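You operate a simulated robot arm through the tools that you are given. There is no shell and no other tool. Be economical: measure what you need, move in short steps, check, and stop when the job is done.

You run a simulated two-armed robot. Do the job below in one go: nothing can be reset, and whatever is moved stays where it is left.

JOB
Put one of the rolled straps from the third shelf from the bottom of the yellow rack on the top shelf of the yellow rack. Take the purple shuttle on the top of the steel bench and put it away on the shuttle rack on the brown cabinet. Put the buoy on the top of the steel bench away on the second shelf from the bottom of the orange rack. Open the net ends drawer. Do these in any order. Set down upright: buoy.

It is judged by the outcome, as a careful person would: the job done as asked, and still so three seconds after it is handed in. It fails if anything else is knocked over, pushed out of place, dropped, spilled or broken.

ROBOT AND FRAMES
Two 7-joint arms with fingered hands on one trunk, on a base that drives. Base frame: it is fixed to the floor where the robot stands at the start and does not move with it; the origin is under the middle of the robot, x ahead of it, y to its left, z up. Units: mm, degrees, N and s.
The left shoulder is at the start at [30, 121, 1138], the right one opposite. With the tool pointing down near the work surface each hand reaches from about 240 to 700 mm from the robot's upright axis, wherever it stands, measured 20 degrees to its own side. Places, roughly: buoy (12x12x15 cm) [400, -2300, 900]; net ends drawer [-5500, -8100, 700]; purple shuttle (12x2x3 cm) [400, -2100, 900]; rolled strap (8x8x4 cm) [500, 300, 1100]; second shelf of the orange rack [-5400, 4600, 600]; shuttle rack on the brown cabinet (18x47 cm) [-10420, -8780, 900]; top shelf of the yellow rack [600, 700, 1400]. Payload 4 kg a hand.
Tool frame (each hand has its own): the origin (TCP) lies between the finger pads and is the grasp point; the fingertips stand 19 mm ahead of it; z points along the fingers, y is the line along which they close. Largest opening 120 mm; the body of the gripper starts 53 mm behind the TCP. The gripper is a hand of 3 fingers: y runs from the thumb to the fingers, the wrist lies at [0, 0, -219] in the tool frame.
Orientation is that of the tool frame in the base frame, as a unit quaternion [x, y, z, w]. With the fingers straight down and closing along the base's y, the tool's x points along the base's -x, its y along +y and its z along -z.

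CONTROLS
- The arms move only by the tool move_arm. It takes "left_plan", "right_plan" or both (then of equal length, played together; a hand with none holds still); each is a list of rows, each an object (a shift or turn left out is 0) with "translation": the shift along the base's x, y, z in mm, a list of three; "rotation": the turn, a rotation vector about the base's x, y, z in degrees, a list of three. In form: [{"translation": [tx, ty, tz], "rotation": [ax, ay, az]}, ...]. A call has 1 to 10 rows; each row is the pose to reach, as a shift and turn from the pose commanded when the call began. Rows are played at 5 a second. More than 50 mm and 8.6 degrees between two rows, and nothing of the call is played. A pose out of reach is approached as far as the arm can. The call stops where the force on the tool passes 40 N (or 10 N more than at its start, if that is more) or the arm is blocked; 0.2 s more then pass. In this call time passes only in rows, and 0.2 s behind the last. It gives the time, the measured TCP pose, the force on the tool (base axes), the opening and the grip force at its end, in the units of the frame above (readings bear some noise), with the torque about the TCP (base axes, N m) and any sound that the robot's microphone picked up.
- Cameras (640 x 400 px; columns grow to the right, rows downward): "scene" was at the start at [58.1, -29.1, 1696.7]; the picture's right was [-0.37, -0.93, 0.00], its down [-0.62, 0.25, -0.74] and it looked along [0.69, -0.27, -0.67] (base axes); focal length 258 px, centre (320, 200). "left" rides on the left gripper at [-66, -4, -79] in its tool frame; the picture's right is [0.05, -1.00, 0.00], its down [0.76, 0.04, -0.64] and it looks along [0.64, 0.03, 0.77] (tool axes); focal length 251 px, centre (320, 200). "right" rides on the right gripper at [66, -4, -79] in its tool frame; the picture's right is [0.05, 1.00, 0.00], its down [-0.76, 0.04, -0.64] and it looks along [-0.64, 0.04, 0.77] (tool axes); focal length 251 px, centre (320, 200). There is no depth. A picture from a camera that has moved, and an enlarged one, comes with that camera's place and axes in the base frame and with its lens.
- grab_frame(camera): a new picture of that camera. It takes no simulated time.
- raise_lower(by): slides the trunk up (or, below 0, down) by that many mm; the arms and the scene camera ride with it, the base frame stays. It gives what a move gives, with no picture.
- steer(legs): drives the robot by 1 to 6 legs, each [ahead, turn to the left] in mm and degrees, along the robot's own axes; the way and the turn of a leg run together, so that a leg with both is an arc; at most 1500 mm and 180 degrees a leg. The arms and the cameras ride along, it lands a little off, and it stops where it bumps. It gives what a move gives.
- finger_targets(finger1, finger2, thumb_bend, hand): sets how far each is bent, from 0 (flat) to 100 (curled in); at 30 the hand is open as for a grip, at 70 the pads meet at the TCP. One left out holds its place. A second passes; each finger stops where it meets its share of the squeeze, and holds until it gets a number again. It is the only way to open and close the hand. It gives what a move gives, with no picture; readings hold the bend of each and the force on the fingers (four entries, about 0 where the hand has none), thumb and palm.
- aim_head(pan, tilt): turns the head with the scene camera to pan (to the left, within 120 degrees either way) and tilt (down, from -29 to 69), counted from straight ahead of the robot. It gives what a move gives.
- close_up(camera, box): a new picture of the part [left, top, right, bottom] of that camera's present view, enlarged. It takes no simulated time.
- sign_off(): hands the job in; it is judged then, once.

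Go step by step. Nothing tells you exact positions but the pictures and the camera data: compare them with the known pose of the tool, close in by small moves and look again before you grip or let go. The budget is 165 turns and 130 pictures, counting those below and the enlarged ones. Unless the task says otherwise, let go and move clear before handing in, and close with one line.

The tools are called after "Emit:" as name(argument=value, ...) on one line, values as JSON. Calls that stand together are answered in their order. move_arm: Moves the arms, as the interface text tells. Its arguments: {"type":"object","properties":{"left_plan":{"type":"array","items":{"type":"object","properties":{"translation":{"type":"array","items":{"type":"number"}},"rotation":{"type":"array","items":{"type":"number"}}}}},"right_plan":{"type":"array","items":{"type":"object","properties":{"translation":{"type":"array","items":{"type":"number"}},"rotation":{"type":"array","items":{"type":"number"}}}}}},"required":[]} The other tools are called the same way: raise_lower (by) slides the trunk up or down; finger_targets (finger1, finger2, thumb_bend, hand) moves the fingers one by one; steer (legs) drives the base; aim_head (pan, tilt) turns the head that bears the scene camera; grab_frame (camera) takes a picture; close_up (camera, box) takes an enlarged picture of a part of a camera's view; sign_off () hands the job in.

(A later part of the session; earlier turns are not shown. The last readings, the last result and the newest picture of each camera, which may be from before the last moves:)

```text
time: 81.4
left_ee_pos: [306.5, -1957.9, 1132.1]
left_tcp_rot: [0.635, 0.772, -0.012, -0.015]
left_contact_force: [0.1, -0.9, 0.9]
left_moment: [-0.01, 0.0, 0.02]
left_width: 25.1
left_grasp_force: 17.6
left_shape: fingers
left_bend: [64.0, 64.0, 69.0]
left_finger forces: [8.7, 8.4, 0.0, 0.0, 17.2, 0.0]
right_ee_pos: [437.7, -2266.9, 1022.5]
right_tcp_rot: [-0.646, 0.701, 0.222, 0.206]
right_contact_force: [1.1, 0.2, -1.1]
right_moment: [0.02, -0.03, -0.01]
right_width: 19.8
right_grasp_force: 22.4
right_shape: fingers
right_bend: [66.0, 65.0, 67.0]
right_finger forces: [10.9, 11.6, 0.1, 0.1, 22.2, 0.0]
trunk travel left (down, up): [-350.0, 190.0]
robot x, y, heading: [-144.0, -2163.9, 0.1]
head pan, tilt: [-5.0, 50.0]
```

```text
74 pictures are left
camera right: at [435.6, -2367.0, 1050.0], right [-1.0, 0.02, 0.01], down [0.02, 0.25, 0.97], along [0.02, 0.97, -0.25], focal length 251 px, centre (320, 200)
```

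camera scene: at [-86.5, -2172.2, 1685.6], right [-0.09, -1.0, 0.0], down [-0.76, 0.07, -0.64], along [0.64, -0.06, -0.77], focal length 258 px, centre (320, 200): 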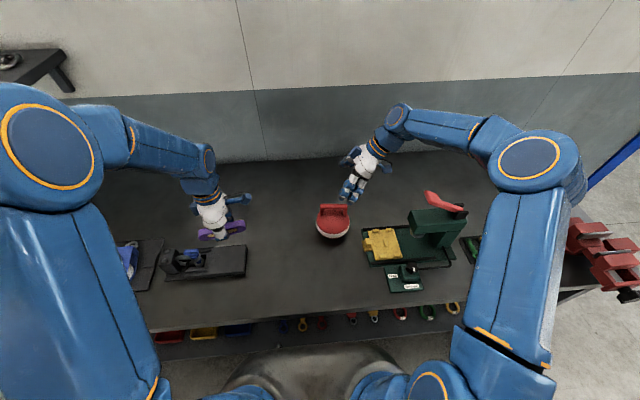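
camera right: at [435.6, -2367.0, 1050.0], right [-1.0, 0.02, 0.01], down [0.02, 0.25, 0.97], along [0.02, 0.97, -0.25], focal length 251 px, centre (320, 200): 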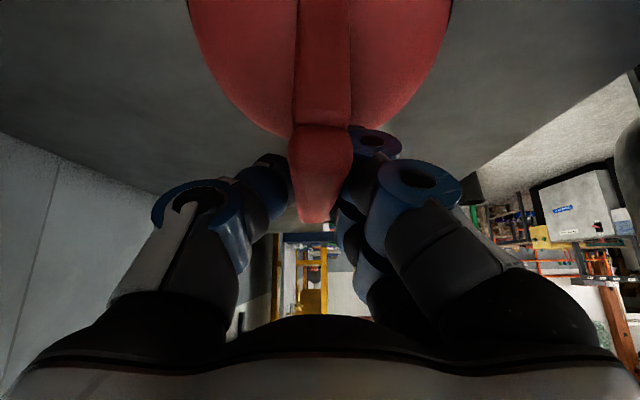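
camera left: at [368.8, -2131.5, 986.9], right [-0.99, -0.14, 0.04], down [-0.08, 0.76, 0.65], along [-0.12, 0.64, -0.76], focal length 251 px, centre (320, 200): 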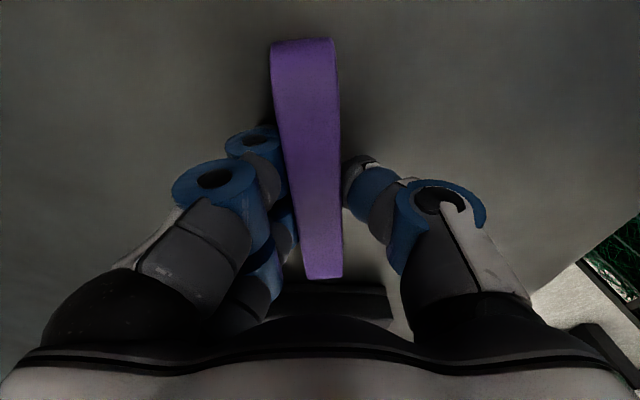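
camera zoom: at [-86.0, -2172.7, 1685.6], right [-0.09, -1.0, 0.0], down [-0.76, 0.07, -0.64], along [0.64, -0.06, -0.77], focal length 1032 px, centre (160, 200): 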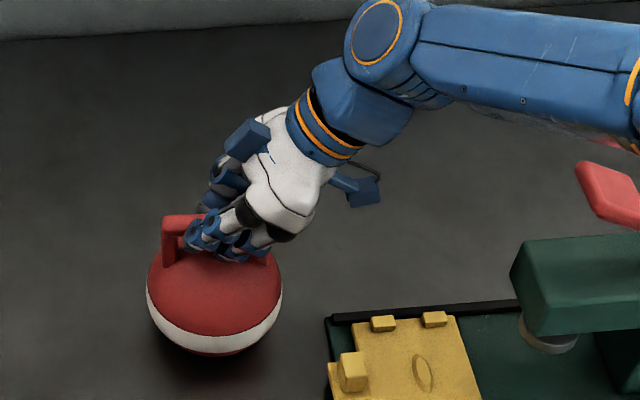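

Handle gripped at 22 N. Lift gently and check.

Emit:
move_arm(right_plan=[{"translation": [0, 0, 15]}, {"translation": [0, 0, 35]}, {"translation": [0, 0, 65]}, {"translation": [0, 0, 100]}, {"translation": [-10, 0, 140]}])

Emit:
grab_frame(camera="scene")

```text
time: 82.6
left_ee_pos: [304.8, -1957.3, 1131.1]
left_tcp_rot: [0.636, 0.772, -0.011, -0.015]
left_contact_force: [-0.2, 0.6, 0.2]
left_moment: [-0.01, -0.02, 0.0]
left_width: 25.4
left_grasp_force: 16.8
left_shape: fingers
left_bend: [64.0, 64.0, 69.0]
left_finger forces: [8.8, 8.5, 0.1, 0.0, 17.0, 0.1]
right_ee_pos: [426.5, -2267.9, 1166.7]
right_tcp_rot: [-0.647, 0.7, 0.221, 0.205]
right_contact_force: [0.3, -0.6, -3.7]
right_moment: [-0.05, -0.04, -0.02]
right_width: 19.4
right_grasp_force: 21.5
right_shape: fingers
right_bend: [76.0, 65.0, 67.0]
right_finger forces: [10.4, 11.3, 0.0, 0.0, 21.8, 0.0]
trunk travel left (down, up): [-350.0, 190.0]
robot x, y, heading: [-142.9, -2168.3, 0.1]
head pan, tilt: [-5.0, 50.0]
```

```text
73 pictures are left
camera scene: at [-87.8, -2172.5, 1685.7], right [-0.09, -1.0, 0.0], down [-0.76, 0.07, -0.64], along [0.64, -0.06, -0.77], focal length 258 px, centre (320, 200)
```

scene: 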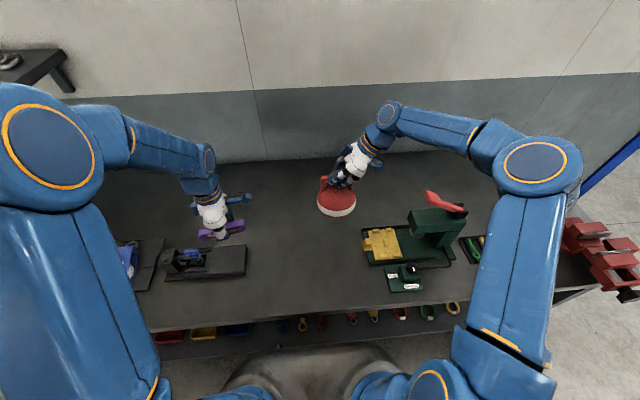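

Buoy hangs securely. I yaw the right hand back so its tilt points forward and pull it to a carry position; also retract the left hand a bit.

Emit:
move_arm(right_plan=[{"translation": [-17, -11, 3], "rotation": [0, 0, -8.5]}, {"translation": [-34, -22, 6], "rotation": [0, 0, -17]}, {"translation": [-51, -33, 9], "rotation": [0, 0, -25.5]}, {"translation": [-68, -44, 12], "rotation": [0, 0, -34]}, {"translation": [-85, -56, 15], "rotation": [0, 0, -42.5]}, {"translation": [-102, -67, 18], "rotation": [0, 0, -51]}, {"translation": [-119, -78, 21], "rotation": [0, 0, -59.5]}, {"translation": [-136, -89, 24], "rotation": [0, 0, -68]}, {"translation": [-153, -100, 27], "rotation": [0, 0, -76.5]}, {"translation": [-170, -112, 30], "rotation": [0, 0, -85]}], left_plan=[{"translation": [-5, 1, 2]}, {"translation": [-10, 2, 5]}, {"translation": [-15, 3, 8]}, {"translation": [-20, 4, 10]}, {"translation": [-25, 5, 12]}, {"translation": [-30, 6, 15]}, {"translation": [-35, 7, 18]}, {"translation": [-40, 8, 20]}, {"translation": [-45, 9, 22]}, {"translation": [-50, 10, 25]}])

Emit:
grab_frame(camera="scene")

```text
time: 85.0
left_ee_pos: [256.0, -1946.8, 1154.6]
left_tcp_rot: [0.635, 0.772, -0.012, -0.016]
left_contact_force: [-0.3, 0.0, -0.4]
left_moment: [0.0, -0.01, 0.0]
left_width: 25.0
left_grasp_force: 17.1
left_shape: fingers
left_bend: [64.0, 64.0, 69.0]
left_finger forces: [8.8, 8.4, 0.1, 0.0, 17.1, 0.0]
right_ee_pos: [244.7, -2389.4, 1157.3]
right_tcp_rot: [0.023, 0.965, 0.038, 0.257]
right_contact_force: [-0.8, 0.0, -3.2]
right_moment: [-0.03, -0.07, 0.02]
right_width: 19.4
right_grasp_force: 22.1
right_shape: fingers
right_bend: [76.0, 65.0, 67.0]
right_finger forces: [10.4, 11.2, 0.0, 0.0, 21.7, 0.0]
trunk travel left (down, up): [-350.0, 190.0]
robot x, y, heading: [-143.3, -2168.3, 0.2]
head pan, tilt: [-5.0, 50.0]
stopped in row 10 (right hand): the arm was blocked; the commanded pose is now the measured one
```

```text
72 pictures are left
camera scene: at [-88.5, -2173.6, 1685.7], right [-0.09, -1.0, 0.0], down [-0.76, 0.07, -0.64], along [0.64, -0.05, -0.77], focal length 258 px, centre (320, 200)
```

scene: 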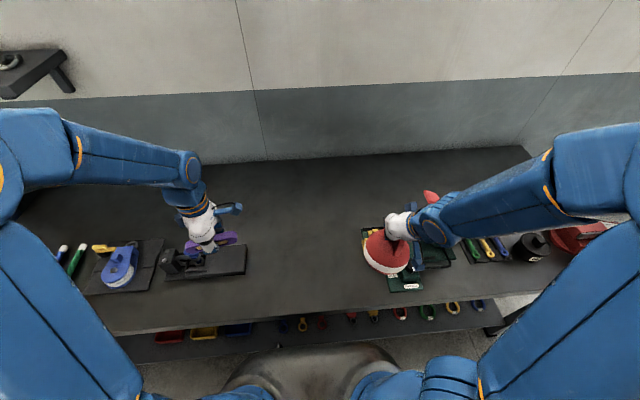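

Emit:
close_up(camera="scene", box=[340, 180, 500, 300])

```text
3.33 times, centred on (420, 240) of scene
camera zoom: at [-88.5, -2173.6, 1685.7], right [-0.09, -1.0, 0.0], down [-0.76, 0.07, -0.64], along [0.64, -0.05, -0.77], focal length 860 px, centre (-13, 67)
```

zoom: 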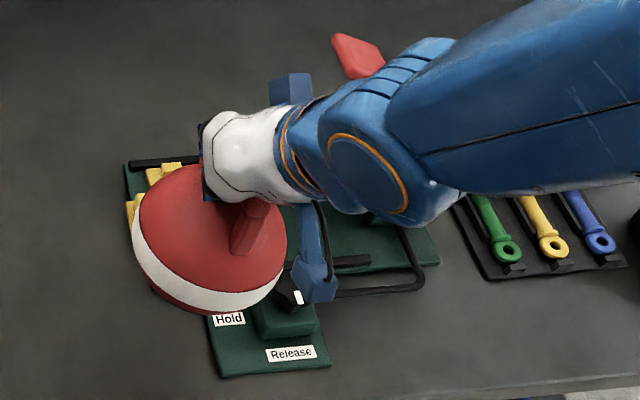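

The buoy is upright when the hand tilt is 35° (now 30°). Now I drive to the orange rack with both objects, first out of the bench and along the aisle.

Emit:
steer(legs=[[-300, 0], [0, 30], [0, 30], [0, 30], [1500, 0], [200, 0]])

Emit:
aim_head(pan=60, tilt=22)

Emit:
grab_frame(camera="scene")

```text
time: 88.8
left_ee_pos: [-213.7, -1773.1, 1154.0]
left_tcp_rot: [0.41, 0.912, -0.017, -0.011]
left_contact_force: [0.4, -0.3, -0.9]
left_moment: [-0.06, 0.01, 0.01]
left_width: 24.7
left_grasp_force: 17.3
left_shape: fingers
left_bend: [64.0, 64.0, 69.0]
left_finger forces: [8.9, 8.5, 0.0, 0.0, 17.4, 0.1]
right_ee_pos: [0.7, -2161.0, 1157.4]
right_tcp_rot: [-0.231, 0.938, 0.102, 0.236]
right_contact_force: [0.3, 0.3, -3.2]
right_moment: [-0.02, -0.09, -0.03]
right_width: 19.3
right_grasp_force: 21.1
right_shape: fingers
right_bend: [77.0, 65.0, 67.0]
right_finger forces: [10.0, 11.1, 0.1, 0.0, 21.0, 0.0]
trunk travel left (down, up): [-350.0, 190.0]
robot x, y, heading: [-432.6, -2197.6, 30.8]
head pan, tilt: [-5.0, 50.0]
stopped in leg 3: the robot was blocked; the commanded pose is now the measured one
```

```text
time: 90.2
left_ee_pos: [-212.5, -1776.0, 1154.8]
left_tcp_rot: [0.411, 0.911, -0.016, -0.012]
left_contact_force: [0.5, 0.2, 0.2]
left_moment: [-0.04, -0.03, 0.04]
left_width: 25.0
left_grasp_force: 16.8
left_shape: fingers
left_bend: [64.0, 64.0, 69.0]
left_finger forces: [8.9, 8.3, 0.1, 0.1, 17.3, 0.0]
right_ee_pos: [0.8, -2163.6, 1158.3]
right_tcp_rot: [-0.229, 0.938, 0.102, 0.238]
right_contact_force: [0.0, 1.0, -3.5]
right_moment: [0.01, -0.05, -0.01]
right_width: 19.3
right_grasp_force: 21.6
right_shape: fingers
right_bend: [77.0, 65.0, 67.0]
right_finger forces: [10.0, 11.0, 0.1, 0.0, 21.0, 0.1]
trunk travel left (down, up): [-350.0, 190.0]
robot x, y, heading: [-434.0, -2198.5, 30.5]
head pan, tilt: [60.0, 22.0]
```

```text
70 pictures are left
camera scene: at [-447.9, -2114.4, 1728.0], right [1.0, 0.01, 0.0], down [0.0, -0.37, -0.93], along [-0.01, 0.93, -0.37], focal length 258 px, centre (320, 200)
```

scene: 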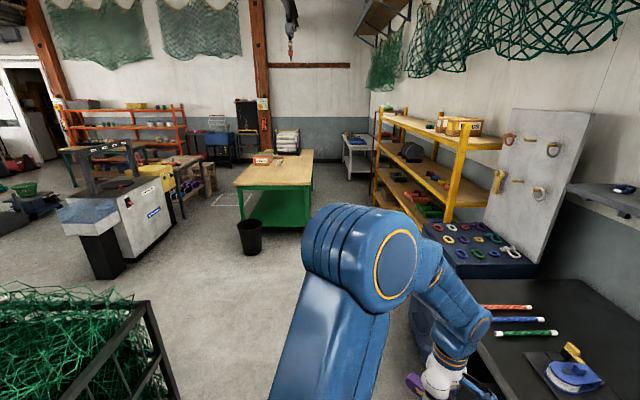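

Emit:
steer(legs=[[0, 20], [0, 20], [0, 19.5]])

```text
time: 93.3
left_ee_pos: [-581.0, -1745.8, 1154.2]
left_tcp_rot: [0.027, 0.999, -0.019, -0.004]
left_contact_force: [-1.2, 0.1, 0.8]
left_moment: [0.04, -0.04, 0.04]
left_width: 24.5
left_grasp_force: 17.0
left_shape: fingers
left_bend: [64.0, 64.0, 69.0]
left_finger forces: [8.7, 8.4, 0.0, 0.0, 17.0, 0.0]
right_ee_pos: [-155.2, -1862.9, 1157.3]
right_tcp_rot: [-0.578, 0.774, 0.185, 0.179]
right_contact_force: [-1.2, 1.3, -2.2]
right_moment: [-0.01, -0.03, -0.01]
right_width: 19.4
right_grasp_force: 20.6
right_shape: fingers
right_bend: [77.0, 65.0, 68.0]
right_finger forces: [10.5, 10.6, 0.0, 0.0, 20.0, 0.0]
trunk travel left (down, up): [-350.0, 190.0]
robot x, y, heading: [-383.5, -2208.7, 75.8]
head pan, tilt: [60.0, 22.0]
stopped in leg 3: the robot was blocked; the commanded pose is now the measured one
```

Emit:
steer(legs=[[0, 15], [1500, 0], [250, 0]])

```text
time: 103.0
left_ee_pos: [-732.5, -63.6, 1155.7]
left_tcp_rot: [-0.107, 0.994, -0.02, -0.001]
left_contact_force: [0.8, 0.3, -0.4]
left_moment: [-0.02, -0.02, 0.01]
left_width: 24.3
left_grasp_force: 16.2
left_shape: fingers
left_bend: [64.0, 64.0, 69.0]
left_finger forces: [8.3, 8.0, 0.0, 0.1, 16.3, 0.1]
right_ee_pos: [-290.7, -65.8, 1157.6]
right_tcp_rot: [-0.675, 0.692, 0.208, 0.152]
right_contact_force: [0.7, 0.3, -2.9]
right_moment: [0.05, 0.0, -0.03]
right_width: 19.5
right_grasp_force: 20.2
right_shape: fingers
right_bend: [77.0, 65.0, 68.0]
right_finger forces: [10.2, 10.5, 0.0, 0.0, 20.0, 0.0]
trunk travel left (down, up): [-350.0, 190.0]
robot x, y, heading: [-419.3, -456.6, 90.9]
head pan, tilt: [60.0, 22.0]
```

Emit:
aim_head(pan=40, tilt=25)

Emit:
grab_frame(camera="scene")

```text
time: 103.9
left_ee_pos: [-733.3, -65.4, 1155.0]
left_tcp_rot: [-0.106, 0.994, -0.019, -0.002]
left_contact_force: [0.0, 0.9, 0.0]
left_moment: [-0.01, -0.04, 0.0]
left_width: 24.5
left_grasp_force: 16.2
left_shape: fingers
left_bend: [64.0, 64.0, 69.0]
left_finger forces: [8.3, 8.0, 0.0, 0.0, 16.3, 0.0]
right_ee_pos: [-291.7, -67.1, 1158.0]
right_tcp_rot: [-0.675, 0.691, 0.209, 0.152]
right_contact_force: [-0.4, 0.5, -2.4]
right_moment: [0.06, -0.05, -0.01]
right_width: 19.3
right_grasp_force: 20.2
right_shape: fingers
right_bend: [77.0, 65.0, 68.0]
right_finger forces: [10.1, 10.5, 0.0, 0.0, 19.9, 0.0]
trunk travel left (down, up): [-350.0, 190.0]
robot x, y, heading: [-422.3, -457.7, 91.0]
head pan, tilt: [40.0, 25.0]
```

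```text
69 pictures are left
camera scene: at [-484.0, -409.5, 1723.2], right [0.75, 0.66, 0.0], down [0.28, -0.32, -0.91], along [-0.59, 0.68, -0.42], focal length 258 px, centre (320, 200)
```

scene: 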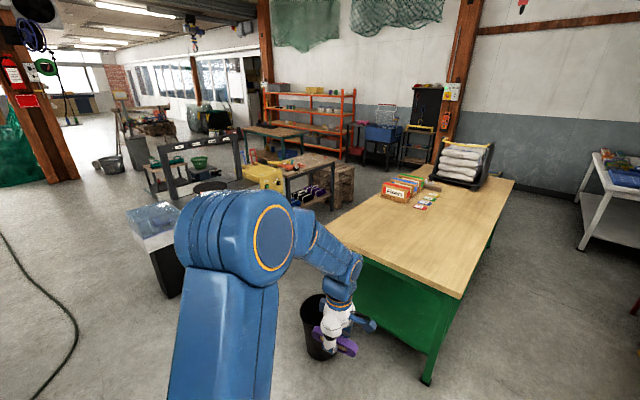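

The hands have slipped ~90 mm to the left relative to the base during stalled turns; I re-centre them, then turn in small legs.

Emit:
move_arm(left_plan=[{"translation": [45, 0, 0]}, {"translation": [90, 0, 0]}], right_plan=[{"translation": [45, 0, 10]}, {"translation": [90, 0, 20]}])

Emit:
steer(legs=[[150, 15], [150, 15], [150, 15], [100, 15]])

```text
time: 104.5
left_ee_pos: [-640.5, -65.8, 1156.1]
left_tcp_rot: [-0.107, 0.994, -0.018, -0.002]
left_contact_force: [0.4, -0.9, -0.6]
left_moment: [0.0, 0.05, 0.0]
left_width: 24.4
left_grasp_force: 16.2
left_shape: fingers
left_bend: [64.0, 64.0, 69.0]
left_finger forces: [8.1, 8.0, 0.0, 0.1, 16.1, 0.0]
right_ee_pos: [-199.6, -67.1, 1178.8]
right_tcp_rot: [-0.674, 0.692, 0.209, 0.151]
right_contact_force: [0.5, -1.1, -3.3]
right_moment: [0.04, -0.04, -0.02]
right_width: 19.4
right_grasp_force: 19.9
right_shape: fingers
right_bend: [77.0, 65.0, 68.0]
right_finger forces: [9.9, 10.6, 0.0, 0.0, 19.9, 0.0]
trunk travel left (down, up): [-350.0, 190.0]
robot x, y, heading: [-422.2, -459.0, 90.9]
head pan, tilt: [40.0, 25.0]
```

```text
time: 106.1
left_ee_pos: [-753.9, 23.1, 1152.9]
left_tcp_rot: [-0.224, 0.974, -0.019, 0.0]
left_contact_force: [-0.2, -0.1, 0.0]
left_moment: [0.01, 0.0, 0.03]
left_width: 24.1
left_grasp_force: 15.8
left_shape: fingers
left_bend: [64.0, 64.0, 69.0]
left_finger forces: [8.1, 8.0, 0.0, 0.0, 16.2, 0.1]
right_ee_pos: [-325.5, 125.8, 1178.1]
right_tcp_rot: [0.753, -0.606, -0.224, -0.126]
right_contact_force: [-0.3, 0.2, -2.7]
right_moment: [0.06, -0.04, -0.02]
right_width: 19.2
right_grasp_force: 21.1
right_shape: fingers
right_bend: [77.0, 65.0, 68.0]
right_finger forces: [10.7, 10.9, 0.1, 0.0, 20.9, 0.0]
trunk travel left (down, up): [-350.0, 190.0]
robot x, y, heading: [-431.4, -303.4, 106.4]
head pan, tilt: [40.0, 25.0]
stopped in leg 2: the robot was blocked; the commanded pose is now the measured one
```

Emit:
steer(legs=[[200, 30], [100, 30]])

```text
time: 109.7
left_ee_pos: [-1072.9, -197.8, 1154.3]
left_tcp_rot: [-0.672, 0.74, -0.016, 0.01]
left_contact_force: [0.3, -0.1, -0.5]
left_moment: [0.04, 0.0, -0.01]
left_width: 23.6
left_grasp_force: 16.5
left_shape: fingers
left_bend: [64.0, 64.0, 69.0]
left_finger forces: [8.4, 8.0, 0.0, 0.0, 16.3, 0.1]
right_ee_pos: [-937.8, 221.4, 1178.3]
right_tcp_rot: [0.953, -0.159, -0.258, 0.001]
right_contact_force: [1.3, 0.4, -2.8]
right_moment: [0.01, 0.01, 0.01]
right_width: 19.3
right_grasp_force: 21.0
right_shape: fingers
right_bend: [77.0, 65.0, 67.0]
right_finger forces: [10.2, 11.1, 0.0, 0.1, 21.0, 0.0]
trunk travel left (down, up): [-350.0, 190.0]
robot x, y, heading: [-611.2, -43.2, 166.7]
head pan, tilt: [40.0, 25.0]
stopped in leg 2: the robot was blocked; the commanded pose is now the measured one
```

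Emit:
steer(legs=[[0, 16], [1340, 0]])

Emit:
aim_head(pan=-60, tilt=22)

Emit:
grab_frame(camera="scene")

```text
time: 117.4
left_ee_pos: [-2372.2, -381.1, 1153.3]
left_tcp_rot: [0.769, -0.639, 0.014, -0.013]
left_contact_force: [0.1, -0.5, 0.3]
left_moment: [0.03, -0.01, -0.02]
left_width: 23.9
left_grasp_force: 15.3
left_shape: fingers
left_bend: [64.0, 64.0, 69.0]
left_finger forces: [8.1, 7.6, 0.1, 0.0, 15.8, 0.0]
right_ee_pos: [-2358.6, 58.0, 1177.5]
right_tcp_rot: [0.966, -0.025, -0.254, 0.037]
right_contact_force: [0.1, 0.3, -2.7]
right_moment: [0.02, 0.02, -0.02]
right_width: 18.9
right_grasp_force: 21.0
right_shape: fingers
right_bend: [77.0, 65.0, 67.0]
right_finger forces: [10.2, 11.0, 0.0, 0.0, 20.8, 0.1]
trunk travel left (down, up): [-350.0, 190.0]
robot x, y, heading: [-1971.1, -105.2, -177.3]
head pan, tilt: [40.0, 25.0]
```

```text
time: 119.2
left_ee_pos: [-2371.7, -379.4, 1152.4]
left_tcp_rot: [0.769, -0.639, 0.015, -0.013]
left_contact_force: [-0.2, -0.3, -0.2]
left_moment: [0.03, 0.01, 0.01]
left_width: 23.7
left_grasp_force: 15.9
left_shape: fingers
left_bend: [64.0, 64.0, 69.0]
left_finger forces: [8.0, 7.7, 0.0, 0.0, 15.8, 0.0]
right_ee_pos: [-2359.7, 59.8, 1177.7]
right_tcp_rot: [0.966, -0.025, -0.254, 0.037]
right_contact_force: [0.0, -0.1, -3.3]
right_moment: [0.04, 0.04, 0.03]
right_width: 19.5
right_grasp_force: 21.1
right_shape: fingers
right_bend: [77.0, 65.0, 67.0]
right_finger forces: [10.1, 10.9, 0.0, 0.0, 20.7, 0.0]
trunk travel left (down, up): [-350.0, 190.0]
robot x, y, heading: [-1975.1, -109.5, -177.2]
head pan, tilt: [-60.0, 22.0]
```

```text
68 pictures are left
camera scene: at [-2003.0, -26.1, 1728.0], right [0.84, 0.54, 0.0], down [0.2, -0.32, -0.93], along [-0.5, 0.78, -0.37], focal length 258 px, centre (320, 200)
```

scene: 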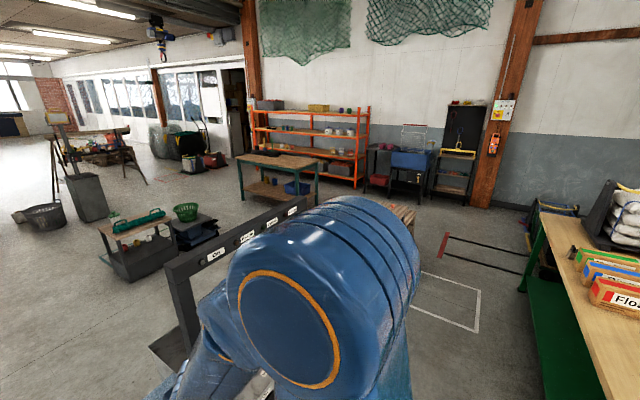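

Route: lane between green table and machine at x≈-1960 up to y≈3800, then left in front of the orange rack. Turn right in pieces.

Emit:
steer(legs=[[0, -30], [0, -15]])

Emit:
steer(legs=[[0, -30], [0, -17.5]])

```text
time: 122.1
left_ee_pos: [-2452.1, -21.9, 1153.6]
left_tcp_rot: [-0.471, 0.882, -0.019, 0.005]
left_contact_force: [0.4, 0.6, -0.5]
left_moment: [-0.03, -0.02, 0.0]
left_width: 23.5
left_grasp_force: 16.5
left_shape: fingers
left_bend: [65.0, 65.0, 69.0]
left_finger forces: [8.1, 7.9, 0.0, 0.0, 16.2, 0.0]
right_ee_pos: [-2133.2, 284.1, 1177.2]
right_tcp_rot: [0.886, -0.388, -0.248, -0.062]
right_contact_force: [0.3, -0.3, -3.2]
right_moment: [0.04, -0.01, -0.02]
right_width: 19.2
right_grasp_force: 21.8
right_shape: fingers
right_bend: [77.0, 65.0, 69.0]
right_finger forces: [11.3, 10.8, 0.0, 0.0, 21.2, 0.0]
trunk travel left (down, up): [-350.0, 190.0]
robot x, y, heading: [-2002.5, -146.0, 136.8]
head pan, tilt: [-60.0, 22.0]
stopped in leg 2: the robot was blocked; the commanded pose is now the measured one
```

```text
time: 124.0
left_ee_pos: [-2341.1, 182.1, 1153.0]
left_tcp_rot: [-0.238, 0.971, -0.021, 0.0]
left_contact_force: [0.1, 0.9, -0.9]
left_moment: [-0.01, 0.04, 0.02]
left_width: 23.5
left_grasp_force: 15.7
left_shape: fingers
left_bend: [65.0, 65.0, 69.0]
left_finger forces: [7.9, 7.8, 0.1, 0.1, 15.9, 0.0]
right_ee_pos: [-1911.8, 298.3, 1177.0]
right_tcp_rot: [0.762, -0.595, -0.224, -0.123]
right_contact_force: [0.3, 0.7, -3.0]
right_moment: [0.08, 0.07, -0.01]
right_width: 19.4
right_grasp_force: 21.6
right_shape: fingers
right_bend: [77.0, 65.0, 69.0]
right_finger forces: [11.2, 10.4, 0.0, 0.0, 20.8, 0.1]
trunk travel left (down, up): [-350.0, 190.0]
robot x, y, heading: [-2035.9, -147.8, 107.9]
head pan, tilt: [-60.0, 22.0]
stopped in leg 1: the robot was blocked; the commanded pose is now the measured one
```

Emit:
steer(legs=[[0, -17]])

Emit:
steer(legs=[[0, -15], [350, 0]])

Emit:
aim_head(pan=10, tilt=30)

Emit:
grab_frame(camera="scene")

```text
time: 125.2
left_ee_pos: [-2277.4, 229.6, 1154.2]
left_tcp_rot: [-0.149, 0.989, -0.02, -0.002]
left_contact_force: [0.6, -0.1, 0.8]
left_moment: [-0.02, 0.01, 0.01]
left_width: 23.5
left_grasp_force: 15.2
left_shape: fingers
left_bend: [65.0, 65.0, 69.0]
left_finger forces: [7.8, 7.5, 0.1, 0.0, 15.4, 0.0]
right_ee_pos: [-1835.4, 263.6, 1177.8]
right_tcp_rot: [0.704, -0.663, -0.211, -0.143]
right_contact_force: [1.7, -0.6, -2.6]
right_moment: [0.03, -0.03, 0.0]
right_width: 20.1
right_grasp_force: 22.1
right_shape: fingers
right_bend: [76.0, 65.0, 68.0]
right_finger forces: [10.5, 11.5, 0.0, 0.0, 21.8, 0.0]
trunk travel left (down, up): [-350.0, 190.0]
robot x, y, heading: [-2045.5, -155.9, 98.1]
head pan, tilt: [-60.0, 22.0]
stopped in leg 1: the robot was blocked; the commanded pose is now the measured one
```

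```text
time: 126.2
left_ee_pos: [-2237.3, 252.9, 1153.7]
left_tcp_rot: [-0.091, 0.996, -0.019, -0.004]
left_contact_force: [0.7, -0.3, -0.8]
left_moment: [0.0, 0.01, 0.02]
left_width: 23.2
left_grasp_force: 15.3
left_shape: fingers
left_bend: [65.0, 65.0, 69.0]
left_finger forces: [7.7, 7.5, 0.0, 0.1, 15.1, 0.0]
right_ee_pos: [-1792.2, 235.8, 1176.5]
right_tcp_rot: [-0.665, 0.702, 0.203, 0.154]
right_contact_force: [0.6, 0.7, -2.8]
right_moment: [0.05, -0.05, 0.02]
right_width: 19.6
right_grasp_force: 22.4
right_shape: fingers
right_bend: [76.0, 65.0, 68.0]
right_finger forces: [10.7, 11.3, 0.0, 0.0, 21.9, 0.0]
trunk travel left (down, up): [-350.0, 190.0]
robot x, y, heading: [-2050.7, -156.2, 92.9]
head pan, tilt: [-60.0, 22.0]
stopped in leg 1: the robot was blocked; the commanded pose is now the measured one
```

```text
time: 127.6
left_ee_pos: [-2239.1, 252.9, 1154.2]
left_tcp_rot: [-0.093, 0.995, -0.02, -0.003]
left_contact_force: [0.1, 0.2, -0.6]
left_moment: [0.02, 0.0, 0.0]
left_width: 23.5
left_grasp_force: 15.3
left_shape: fingers
left_bend: [65.0, 65.0, 69.0]
left_finger forces: [7.7, 7.5, 0.0, 0.0, 15.2, 0.1]
right_ee_pos: [-1793.5, 236.4, 1177.5]
right_tcp_rot: [-0.665, 0.702, 0.203, 0.154]
right_contact_force: [1.0, -0.7, -2.5]
right_moment: [0.03, -0.04, 0.02]
right_width: 19.7
right_grasp_force: 22.3
right_shape: fingers
right_bend: [76.0, 65.0, 68.0]
right_finger forces: [11.1, 11.0, 0.0, 0.0, 21.8, 0.1]
trunk travel left (down, up): [-350.0, 190.0]
robot x, y, heading: [-2053.7, -155.5, 92.7]
head pan, tilt: [10.0, 30.0]
```

```text
67 pictures are left
camera scene: at [-2070.3, -83.9, 1715.2], right [0.98, 0.22, 0.0], down [0.11, -0.49, -0.87], along [-0.19, 0.84, -0.5], focal length 258 px, centre (320, 200)
```

scene: 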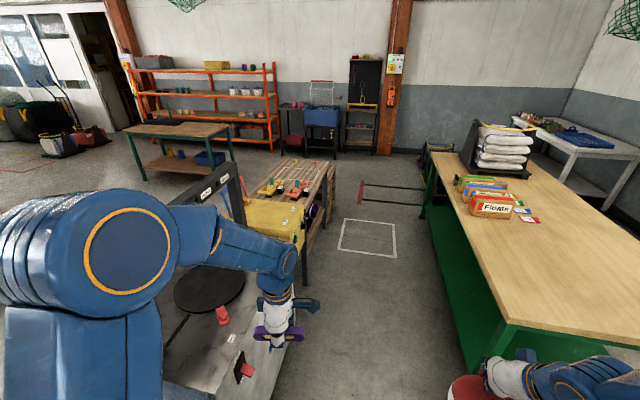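

The lane beside the machine is too tight for comfort; I'll back up and go round the machine's left side, where the floor is open.

Emit:
steer(legs=[[-320, 0], [0, 40]])

Emit:
steer(legs=[[0, 40]])

Emit:
aim_head(pan=-20, tilt=25)

Emit:
grab_frame(camera="scene")

```text
time: 130.5
left_ee_pos: [-2274.3, -91.5, 1153.3]
left_tcp_rot: [-0.157, 0.987, -0.02, -0.001]
left_contact_force: [0.1, 0.6, 0.1]
left_moment: [0.01, 0.0, -0.01]
left_width: 23.3
left_grasp_force: 15.5
left_shape: fingers
left_bend: [65.0, 65.0, 69.0]
left_finger forces: [7.6, 7.6, 0.0, 0.0, 15.3, 0.0]
right_ee_pos: [-1830.8, -48.8, 1176.7]
right_tcp_rot: [0.711, -0.655, -0.212, -0.141]
right_contact_force: [-0.7, -0.2, -3.1]
right_moment: [0.06, -0.06, 0.0]
right_width: 20.1
right_grasp_force: 20.8
right_shape: fingers
right_bend: [76.0, 65.0, 67.0]
right_finger forces: [10.2, 10.9, 0.0, 0.0, 20.5, 0.1]
trunk travel left (down, up): [-350.0, 190.0]
robot x, y, heading: [-2030.8, -471.2, 99.6]
head pan, tilt: [10.0, 30.0]
stopped in leg 2: the robot was blocked; the commanded pose is now the measured one
```

```text
time: 131.7
left_ee_pos: [-2330.3, -138.1, 1153.0]
left_tcp_rot: [-0.241, 0.97, -0.02, 0.0]
left_contact_force: [0.4, 0.6, -0.3]
left_moment: [-0.01, -0.03, -0.01]
left_width: 23.5
left_grasp_force: 15.5
left_shape: fingers
left_bend: [65.0, 65.0, 69.0]
left_finger forces: [7.6, 7.7, 0.0, 0.0, 15.3, 0.1]
right_ee_pos: [-1900.5, -21.2, 1175.7]
right_tcp_rot: [0.763, -0.594, -0.222, -0.122]
right_contact_force: [-0.1, 0.4, -2.2]
right_moment: [0.07, -0.02, -0.04]
right_width: 19.9
right_grasp_force: 20.6
right_shape: fingers
right_bend: [76.0, 65.0, 68.0]
right_finger forces: [10.6, 10.5, 0.1, 0.0, 20.3, 0.0]
trunk travel left (down, up): [-350.0, 190.0]
robot x, y, heading: [-2018.4, -468.5, 108.3]
head pan, tilt: [10.0, 30.0]
stopped in leg 1: the robot was blocked; the commanded pose is now the measured one
```

```text
time: 132.6
left_ee_pos: [-2329.4, -137.7, 1154.4]
left_tcp_rot: [-0.241, 0.97, -0.02, 0.0]
left_contact_force: [-0.3, -0.1, -0.5]
left_moment: [0.0, 0.0, 0.0]
left_width: 23.3
left_grasp_force: 14.9
left_shape: fingers
left_bend: [65.0, 65.0, 69.0]
left_finger forces: [7.7, 7.6, 0.0, 0.1, 15.4, 0.1]
right_ee_pos: [-1901.0, -19.7, 1176.4]
right_tcp_rot: [0.763, -0.594, -0.223, -0.123]
right_contact_force: [0.0, -0.7, -3.1]
right_moment: [0.07, -0.02, 0.0]
right_width: 19.9
right_grasp_force: 21.4
right_shape: fingers
right_bend: [76.0, 65.0, 68.0]
right_finger forces: [10.4, 10.7, 0.0, 0.0, 20.4, 0.0]
trunk travel left (down, up): [-350.0, 190.0]
robot x, y, heading: [-2021.3, -463.9, 108.2]
head pan, tilt: [-20.0, 25.0]
```

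```text
66 pictures are left
camera scene: at [-2011.7, -392.5, 1723.1], right [1.0, -0.03, 0.0], down [-0.01, -0.42, -0.91], along [0.02, 0.91, -0.42], focal length 258 px, centre (320, 200)
```

scene: 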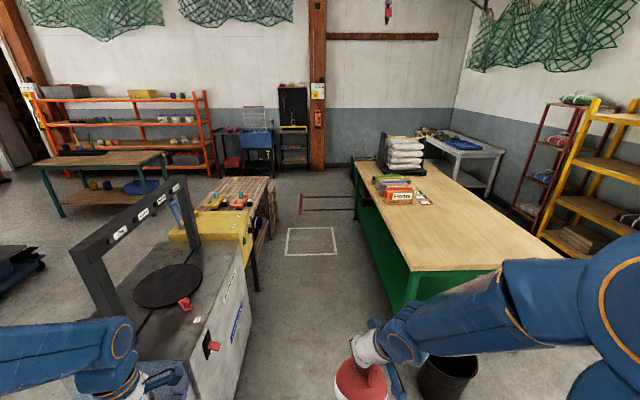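

Emit:
steer(legs=[[-150, 30], [150, 30]])

```text
time: 133.8
left_ee_pos: [-2357.0, -259.9, 1153.8]
left_tcp_rot: [-0.33, 0.944, -0.018, 0.003]
left_contact_force: [1.1, -0.8, 0.9]
left_moment: [0.05, 0.03, 0.02]
left_width: 23.0
left_grasp_force: 15.9
left_shape: fingers
left_bend: [65.0, 65.0, 69.0]
left_finger forces: [7.8, 7.9, 0.0, 0.0, 15.7, 0.0]
right_ee_pos: [-1957.3, -65.6, 1176.9]
right_tcp_rot: [0.816, -0.52, -0.233, -0.101]
right_contact_force: [0.9, -0.6, -4.2]
right_moment: [0.08, -0.02, -0.01]
right_width: 19.8
right_grasp_force: 21.2
right_shape: fingers
right_bend: [77.0, 65.0, 68.0]
right_finger forces: [10.4, 10.9, 0.0, 0.0, 20.6, 0.0]
trunk travel left (down, up): [-350.0, 190.0]
robot x, y, heading: [-1987.3, -518.1, 116.3]
head pan, tilt: [-20.0, 25.0]
stopped in leg 1: the robot was blocked; the commanded pose is now the measured one
```

Turning keeps stopping early; I check what is around the base.

Emit:
aim_head(pan=120, tilt=45)

Emit:
grab_frame(camera="scene")

Emit:
aim_head(pan=-120, tilt=45)

Emit:
grab_frame(camera="scene")

```text
time: 136.1
left_ee_pos: [-2357.7, -256.8, 1152.5]
left_tcp_rot: [-0.329, 0.944, -0.021, 0.001]
left_contact_force: [1.0, 0.7, -1.0]
left_moment: [0.02, 0.01, -0.02]
left_width: 23.2
left_grasp_force: 16.3
left_shape: fingers
left_bend: [65.0, 65.0, 69.0]
left_finger forces: [7.9, 8.0, 0.0, 0.0, 15.8, 0.0]
right_ee_pos: [-1958.8, -59.7, 1176.5]
right_tcp_rot: [0.815, -0.52, -0.233, -0.1]
right_contact_force: [-0.4, 0.5, -3.0]
right_moment: [0.07, 0.01, 0.01]
right_width: 20.0
right_grasp_force: 21.0
right_shape: fingers
right_bend: [77.0, 65.0, 68.0]
right_finger forces: [10.5, 10.8, 0.0, 0.0, 20.5, 0.0]
trunk travel left (down, up): [-350.0, 190.0]
robot x, y, heading: [-1986.5, -514.8, 116.7]
head pan, tilt: [120.0, 45.0]
```

```text
65 pictures are left
camera scene: at [-2023.0, -602.4, 1692.6], right [-0.83, 0.55, 0.0], down [0.39, 0.59, -0.71], along [-0.39, -0.59, -0.71], focal length 258 px, centre (320, 200)
```

scene: 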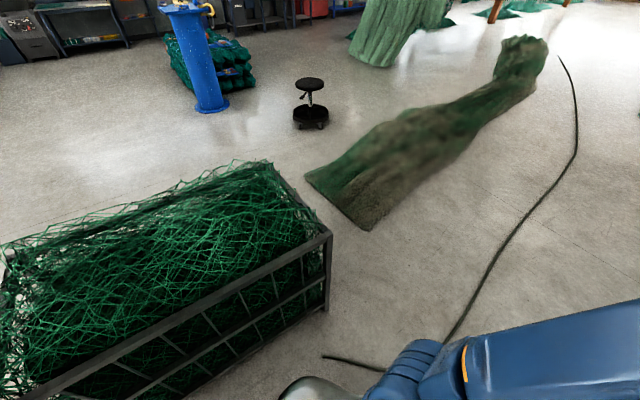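

```text
time: 139.5
left_ee_pos: [-2358.6, -256.8, 1153.8]
left_tcp_rot: [-0.329, 0.944, -0.02, 0.001]
left_contact_force: [0.3, -0.4, -0.5]
left_moment: [-0.01, 0.02, -0.04]
left_width: 23.2
left_grasp_force: 16.3
left_shape: fingers
left_bend: [65.0, 65.0, 69.0]
left_finger forces: [7.9, 7.9, 0.0, 0.1, 15.7, 0.1]
right_ee_pos: [-1958.7, -60.4, 1176.5]
right_tcp_rot: [0.815, -0.521, -0.232, -0.101]
right_contact_force: [-0.6, 0.5, -4.0]
right_moment: [0.03, -0.02, 0.0]
right_width: 20.0
right_grasp_force: 21.0
right_shape: fingers
right_bend: [77.0, 65.0, 68.0]
right_finger forces: [10.5, 10.9, 0.0, 0.1, 20.5, 0.0]
trunk travel left (down, up): [-350.0, 190.0]
robot x, y, heading: [-1988.8, -519.3, 116.4]
head pan, tilt: [-120.0, 45.0]
```

```text
64 pictures are left
camera scene: at [-1897.1, -539.4, 1692.6], right [-0.06, -1.0, 0.0], down [-0.71, 0.04, -0.71], along [0.71, -0.04, -0.71], focal length 258 px, centre (320, 200)
```

scene: 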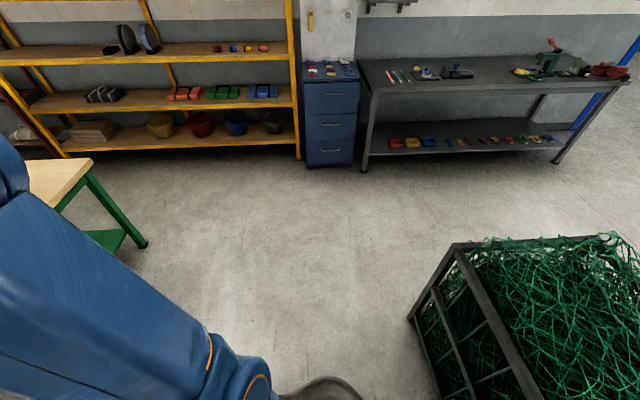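

The floor is clear, so I suspect the right arm sitting at a joint limit trips the drive. I'll relax the right wrist by ~35° of yaw and retry.

Emit:
move_arm(right_plan=[{"translation": [-5, 11, 7], "rotation": [0, 0, 8]}, {"translation": [-11, 22, 15], "rotation": [0, 0, 16]}, {"translation": [-16, 33, 22], "rotation": [0, 0, 24]}, {"translation": [-22, 45, 30], "rotation": [0, 0, 32]}, {"translation": [-30, 60, 30], "rotation": [0, 0, 40]}])

Emit:
steer(legs=[[0, 45]])

```text
time: 140.7
left_ee_pos: [-2358.5, -255.0, 1152.4]
left_tcp_rot: [-0.33, 0.944, -0.021, 0.001]
left_contact_force: [0.5, 0.8, -0.2]
left_moment: [-0.01, 0.0, -0.01]
left_width: 23.0
left_grasp_force: 15.6
left_shape: fingers
left_bend: [65.0, 65.0, 69.0]
left_finger forces: [7.8, 7.9, 0.0, 0.1, 15.7, 0.1]
right_ee_pos: [-1988.1, 1.5, 1205.6]
right_tcp_rot: [0.944, -0.209, -0.254, -0.014]
right_contact_force: [-1.0, 0.2, -3.6]
right_moment: [0.04, 0.05, 0.05]
right_width: 19.9
right_grasp_force: 21.6
right_shape: fingers
right_bend: [77.0, 65.0, 68.0]
right_finger forces: [11.0, 10.7, 0.0, 0.1, 20.9, 0.0]
trunk travel left (down, up): [-350.0, 190.0]
robot x, y, heading: [-1984.4, -520.0, 116.5]
head pan, tilt: [-120.0, 45.0]
```

```text
time: 142.9
left_ee_pos: [-2440.3, -565.3, 1152.6]
left_tcp_rot: [-0.644, 0.765, -0.018, 0.01]
left_contact_force: [0.4, 0.9, -0.9]
left_moment: [0.0, 0.0, -0.03]
left_width: 22.9
left_grasp_force: 15.3
left_shape: fingers
left_bend: [65.0, 65.0, 68.0]
left_finger forces: [7.7, 7.5, 0.1, 0.0, 15.3, 0.0]
right_ee_pos: [-2333.8, -129.2, 1205.5]
right_tcp_rot: [0.957, 0.139, -0.242, 0.077]
right_contact_force: [-0.5, 0.1, -2.2]
right_moment: [0.02, 0.05, 0.0]
right_width: 20.7
right_grasp_force: 20.5
right_shape: fingers
right_bend: [76.0, 65.0, 68.0]
right_finger forces: [10.6, 10.5, 0.0, 0.0, 20.2, 0.1]
trunk travel left (down, up): [-350.0, 190.0]
robot x, y, heading: [-1970.5, -471.6, 159.3]
head pan, tilt: [-120.0, 45.0]
stopped in leg 1: the robot was blocked; the commanded pose is now the measured one
```

Emit:
steer(legs=[[0, 10]])

Emit:
steer(legs=[[1400, 0]])

Emit:
aim_head(pan=-60, tilt=25)

Emit:
grab_frame(camera="scene")

```text
time: 144.1
left_ee_pos: [-2417.9, -647.7, 1153.1]
left_tcp_rot: [0.709, -0.705, 0.016, -0.01]
left_contact_force: [-0.2, -0.4, -0.1]
left_moment: [-0.02, 0.03, 0.0]
left_width: 22.5
left_grasp_force: 14.8
left_shape: fingers
left_bend: [65.0, 65.0, 68.0]
left_finger forces: [7.6, 7.4, 0.0, 0.1, 14.9, 0.0]
right_ee_pos: [-2391.9, -199.9, 1206.7]
right_tcp_rot: [0.941, 0.224, -0.234, 0.096]
right_contact_force: [-0.3, -1.1, -3.1]
right_moment: [-0.02, 0.07, -0.04]
right_width: 20.0
right_grasp_force: 20.3
right_shape: fingers
right_bend: [76.0, 65.0, 68.0]
right_finger forces: [10.5, 10.4, 0.1, 0.0, 20.2, 0.0]
trunk travel left (down, up): [-350.0, 190.0]
robot x, y, heading: [-1967.9, -455.9, 169.2]
head pan, tilt: [-120.0, 45.0]
```

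```text
time: 150.9
left_ee_pos: [-3780.9, -373.2, 1152.8]
left_tcp_rot: [-0.703, 0.711, -0.016, 0.01]
left_contact_force: [0.3, 0.6, -0.4]
left_moment: [0.0, 0.03, 0.02]
left_width: 22.7
left_grasp_force: 14.7
left_shape: fingers
left_bend: [65.0, 65.0, 68.0]
left_finger forces: [7.6, 7.1, 0.0, 0.0, 14.8, 0.0]
right_ee_pos: [-3743.6, 74.0, 1207.0]
right_tcp_rot: [0.943, 0.214, -0.235, 0.096]
right_contact_force: [-0.9, -0.1, -3.3]
right_moment: [-0.02, 0.04, 0.0]
right_width: 20.5
right_grasp_force: 21.8
right_shape: fingers
right_bend: [76.0, 65.0, 68.0]
right_finger forces: [10.8, 11.0, 0.0, 0.0, 21.1, 0.0]
trunk travel left (down, up): [-350.0, 190.0]
robot x, y, heading: [-3326.5, -195.0, 168.3]
head pan, tilt: [-120.0, 45.0]
```

```text
time: 152.2
left_ee_pos: [-3779.2, -372.6, 1154.1]
left_tcp_rot: [-0.703, 0.711, -0.017, 0.011]
left_contact_force: [0.0, 0.5, -0.4]
left_moment: [-0.03, -0.03, -0.02]
left_width: 22.8
left_grasp_force: 14.6
left_shape: fingers
left_bend: [65.0, 65.0, 68.0]
left_finger forces: [7.7, 7.2, 0.0, 0.1, 14.8, 0.0]
right_ee_pos: [-3742.5, 74.3, 1205.6]
right_tcp_rot: [0.943, 0.214, -0.236, 0.095]
right_contact_force: [0.1, 0.6, -2.3]
right_moment: [-0.02, 0.09, 0.01]
right_width: 20.2
right_grasp_force: 21.3
right_shape: fingers
right_bend: [76.0, 65.0, 68.0]
right_finger forces: [10.8, 10.9, 0.0, 0.1, 21.0, 0.1]
trunk travel left (down, up): [-350.0, 190.0]
robot x, y, heading: [-3324.9, -191.1, 168.7]
head pan, tilt: [-60.0, 25.0]
```

```text
63 pictures are left
camera scene: at [-3336.7, -109.3, 1723.1], right [0.95, 0.31, 0.0], down [0.13, -0.4, -0.91], along [-0.29, 0.86, -0.42], focal length 258 px, centre (320, 200)
```

scene: 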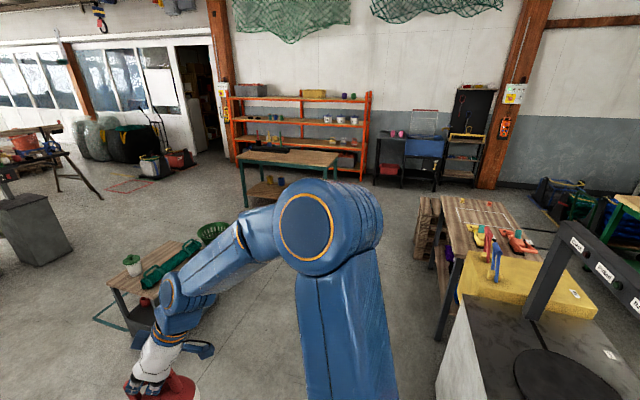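

Shelf lane is clear: I'll go north along x≈-3570. First tighten the left grip a little, then turn right.

Emit:
finger_targets(hand="left", finger1=90, finger2=90, thumb_bend=90)

Emit:
steer(legs=[[180, 0], [0, -40]])

Emit:
steer(legs=[[0, -37]])

```text
time: 153.2
left_ee_pos: [-3779.6, -373.6, 1153.2]
left_tcp_rot: [-0.703, 0.711, -0.017, 0.011]
left_contact_force: [-0.1, 0.0, 0.5]
left_moment: [-0.05, 0.03, -0.02]
left_width: 21.8
left_grasp_force: 26.6
left_shape: fingers
left_bend: [63.0, 64.0, 75.0]
left_finger forces: [13.3, 13.3, 0.1, 0.0, 26.5, 0.0]
right_ee_pos: [-3744.0, 75.2, 1206.4]
right_tcp_rot: [0.943, 0.214, -0.235, 0.095]
right_contact_force: [-0.2, 0.6, -2.0]
right_moment: [-0.01, 0.05, -0.02]
right_width: 20.3
right_grasp_force: 21.2
right_shape: fingers
right_bend: [76.0, 65.0, 68.0]
right_finger forces: [10.8, 10.8, 0.0, 0.0, 21.1, 0.0]
trunk travel left (down, up): [-350.0, 190.0]
robot x, y, heading: [-3325.1, -191.4, 168.3]
head pan, tilt: [-60.0, 25.0]
```

```text
time: 156.6
left_ee_pos: [-3972.8, -15.6, 1153.3]
left_tcp_rot: [-0.431, 0.902, -0.02, 0.004]
left_contact_force: [-0.6, -0.2, -1.0]
left_moment: [0.0, 0.02, 0.01]
left_width: 21.9
left_grasp_force: 25.7
left_shape: fingers
left_bend: [63.0, 63.0, 75.0]
left_finger forces: [12.7, 13.2, 0.0, 0.0, 25.7, 0.0]
right_ee_pos: [-3666.8, 312.1, 1205.0]
right_tcp_rot: [0.961, -0.109, -0.253, 0.013]
right_contact_force: [-1.0, 0.1, -3.1]
right_moment: [0.05, 0.03, -0.04]
right_width: 20.6
right_grasp_force: 21.7
right_shape: fingers
right_bend: [76.0, 65.0, 69.0]
right_finger forces: [11.5, 10.7, 0.0, 0.1, 21.4, 0.0]
trunk travel left (down, up): [-350.0, 190.0]
robot x, y, heading: [-3542.9, -187.9, 128.6]
head pan, tilt: [-60.0, 25.0]
stopped in leg 2: the robot was blocked; the commanded pose is now the measured one
```

```text
time: 159.1
left_ee_pos: [-3779.4, 213.6, 1153.6]
left_tcp_rot: [-0.118, 0.993, -0.019, -0.003]
left_contact_force: [0.2, 0.4, 0.0]
left_moment: [-0.02, 0.02, 0.05]
left_width: 21.6
left_grasp_force: 25.4
left_shape: fingers
left_bend: [63.0, 63.0, 76.0]
left_finger forces: [12.7, 12.8, 0.0, 0.0, 25.6, 0.0]
right_ee_pos: [-3336.9, 288.7, 1204.6]
right_tcp_rot: [0.877, -0.407, -0.246, -0.067]
right_contact_force: [-1.0, -0.3, -3.3]
right_moment: [0.08, 0.01, -0.03]
right_width: 20.7
right_grasp_force: 22.2
right_shape: fingers
right_bend: [76.0, 65.0, 68.0]
right_finger forces: [11.1, 10.7, 0.0, 0.0, 21.4, 0.0]
trunk travel left (down, up): [-350.0, 190.0]
robot x, y, heading: [-3584.0, -186.7, 91.7]
head pan, tilt: [-60.0, 25.0]
stopped in leg 1: the robot was blocked; the commanded pose is now the measured one
```

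Emit:
steer(legs=[[1500, -1], [1500, 0], [420, 0]])

Emit:
aim_head(pan=45, tilt=30)

Emit:
grab_frame(camera="scene")

```text
time: 175.7
left_ee_pos: [-3944.5, 3630.2, 1153.1]
left_tcp_rot: [-0.137, 0.99, -0.02, -0.001]
left_contact_force: [-0.6, 0.0, -0.2]
left_moment: [-0.01, 0.01, 0.03]
left_width: 21.6
left_grasp_force: 26.1
left_shape: fingers
left_bend: [63.0, 63.0, 76.0]
left_finger forces: [12.8, 13.0, 0.0, 0.1, 25.8, 0.0]
right_ee_pos: [-3505.3, 3722.2, 1206.8]
right_tcp_rot: [0.884, -0.392, -0.247, -0.063]
right_contact_force: [-0.1, -0.1, -3.0]
right_moment: [0.04, 0.02, 0.03]
right_width: 20.8
right_grasp_force: 22.0
right_shape: fingers
right_bend: [76.0, 65.0, 68.0]
right_finger forces: [11.2, 10.7, 0.1, 0.0, 21.2, 0.0]
trunk travel left (down, up): [-350.0, 190.0]
robot x, y, heading: [-3737.9, 3235.1, 93.7]
head pan, tilt: [-60.0, 25.0]
```

```text
time: 177.6
left_ee_pos: [-3943.5, 3630.6, 1152.3]
left_tcp_rot: [-0.138, 0.99, -0.02, -0.002]
left_contact_force: [-1.2, 1.2, 0.1]
left_moment: [-0.03, 0.04, 0.03]
left_width: 21.7
left_grasp_force: 26.0
left_shape: fingers
left_bend: [63.0, 63.0, 76.0]
left_finger forces: [12.8, 12.9, 0.0, 0.1, 25.8, 0.1]
right_ee_pos: [-3504.5, 3721.7, 1205.9]
right_tcp_rot: [0.884, -0.392, -0.246, -0.063]
right_contact_force: [0.4, 0.4, -2.6]
right_moment: [0.03, 0.0, 0.01]
right_width: 20.7
right_grasp_force: 21.6
right_shape: fingers
right_bend: [76.0, 65.0, 68.0]
right_finger forces: [11.3, 10.7, 0.0, 0.0, 21.2, 0.0]
trunk travel left (down, up): [-350.0, 190.0]
robot x, y, heading: [-3737.2, 3240.1, 93.4]
head pan, tilt: [45.0, 30.0]
```

```text
62 pictures are left
camera scene: at [-3803.1, 3280.2, 1715.2], right [0.66, 0.75, 0.0], down [0.37, -0.33, -0.87], along [-0.65, 0.57, -0.5], focal length 258 px, centre (320, 200)
```

scene: 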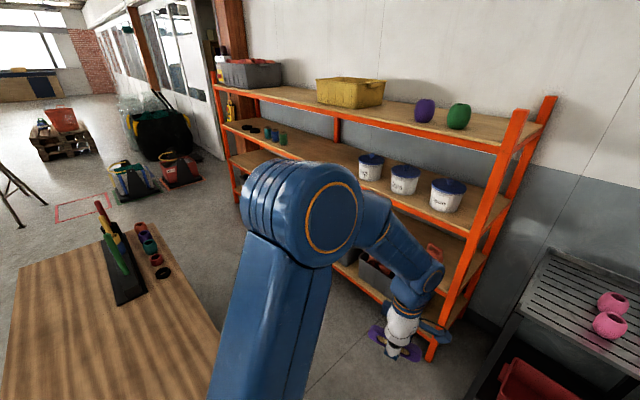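

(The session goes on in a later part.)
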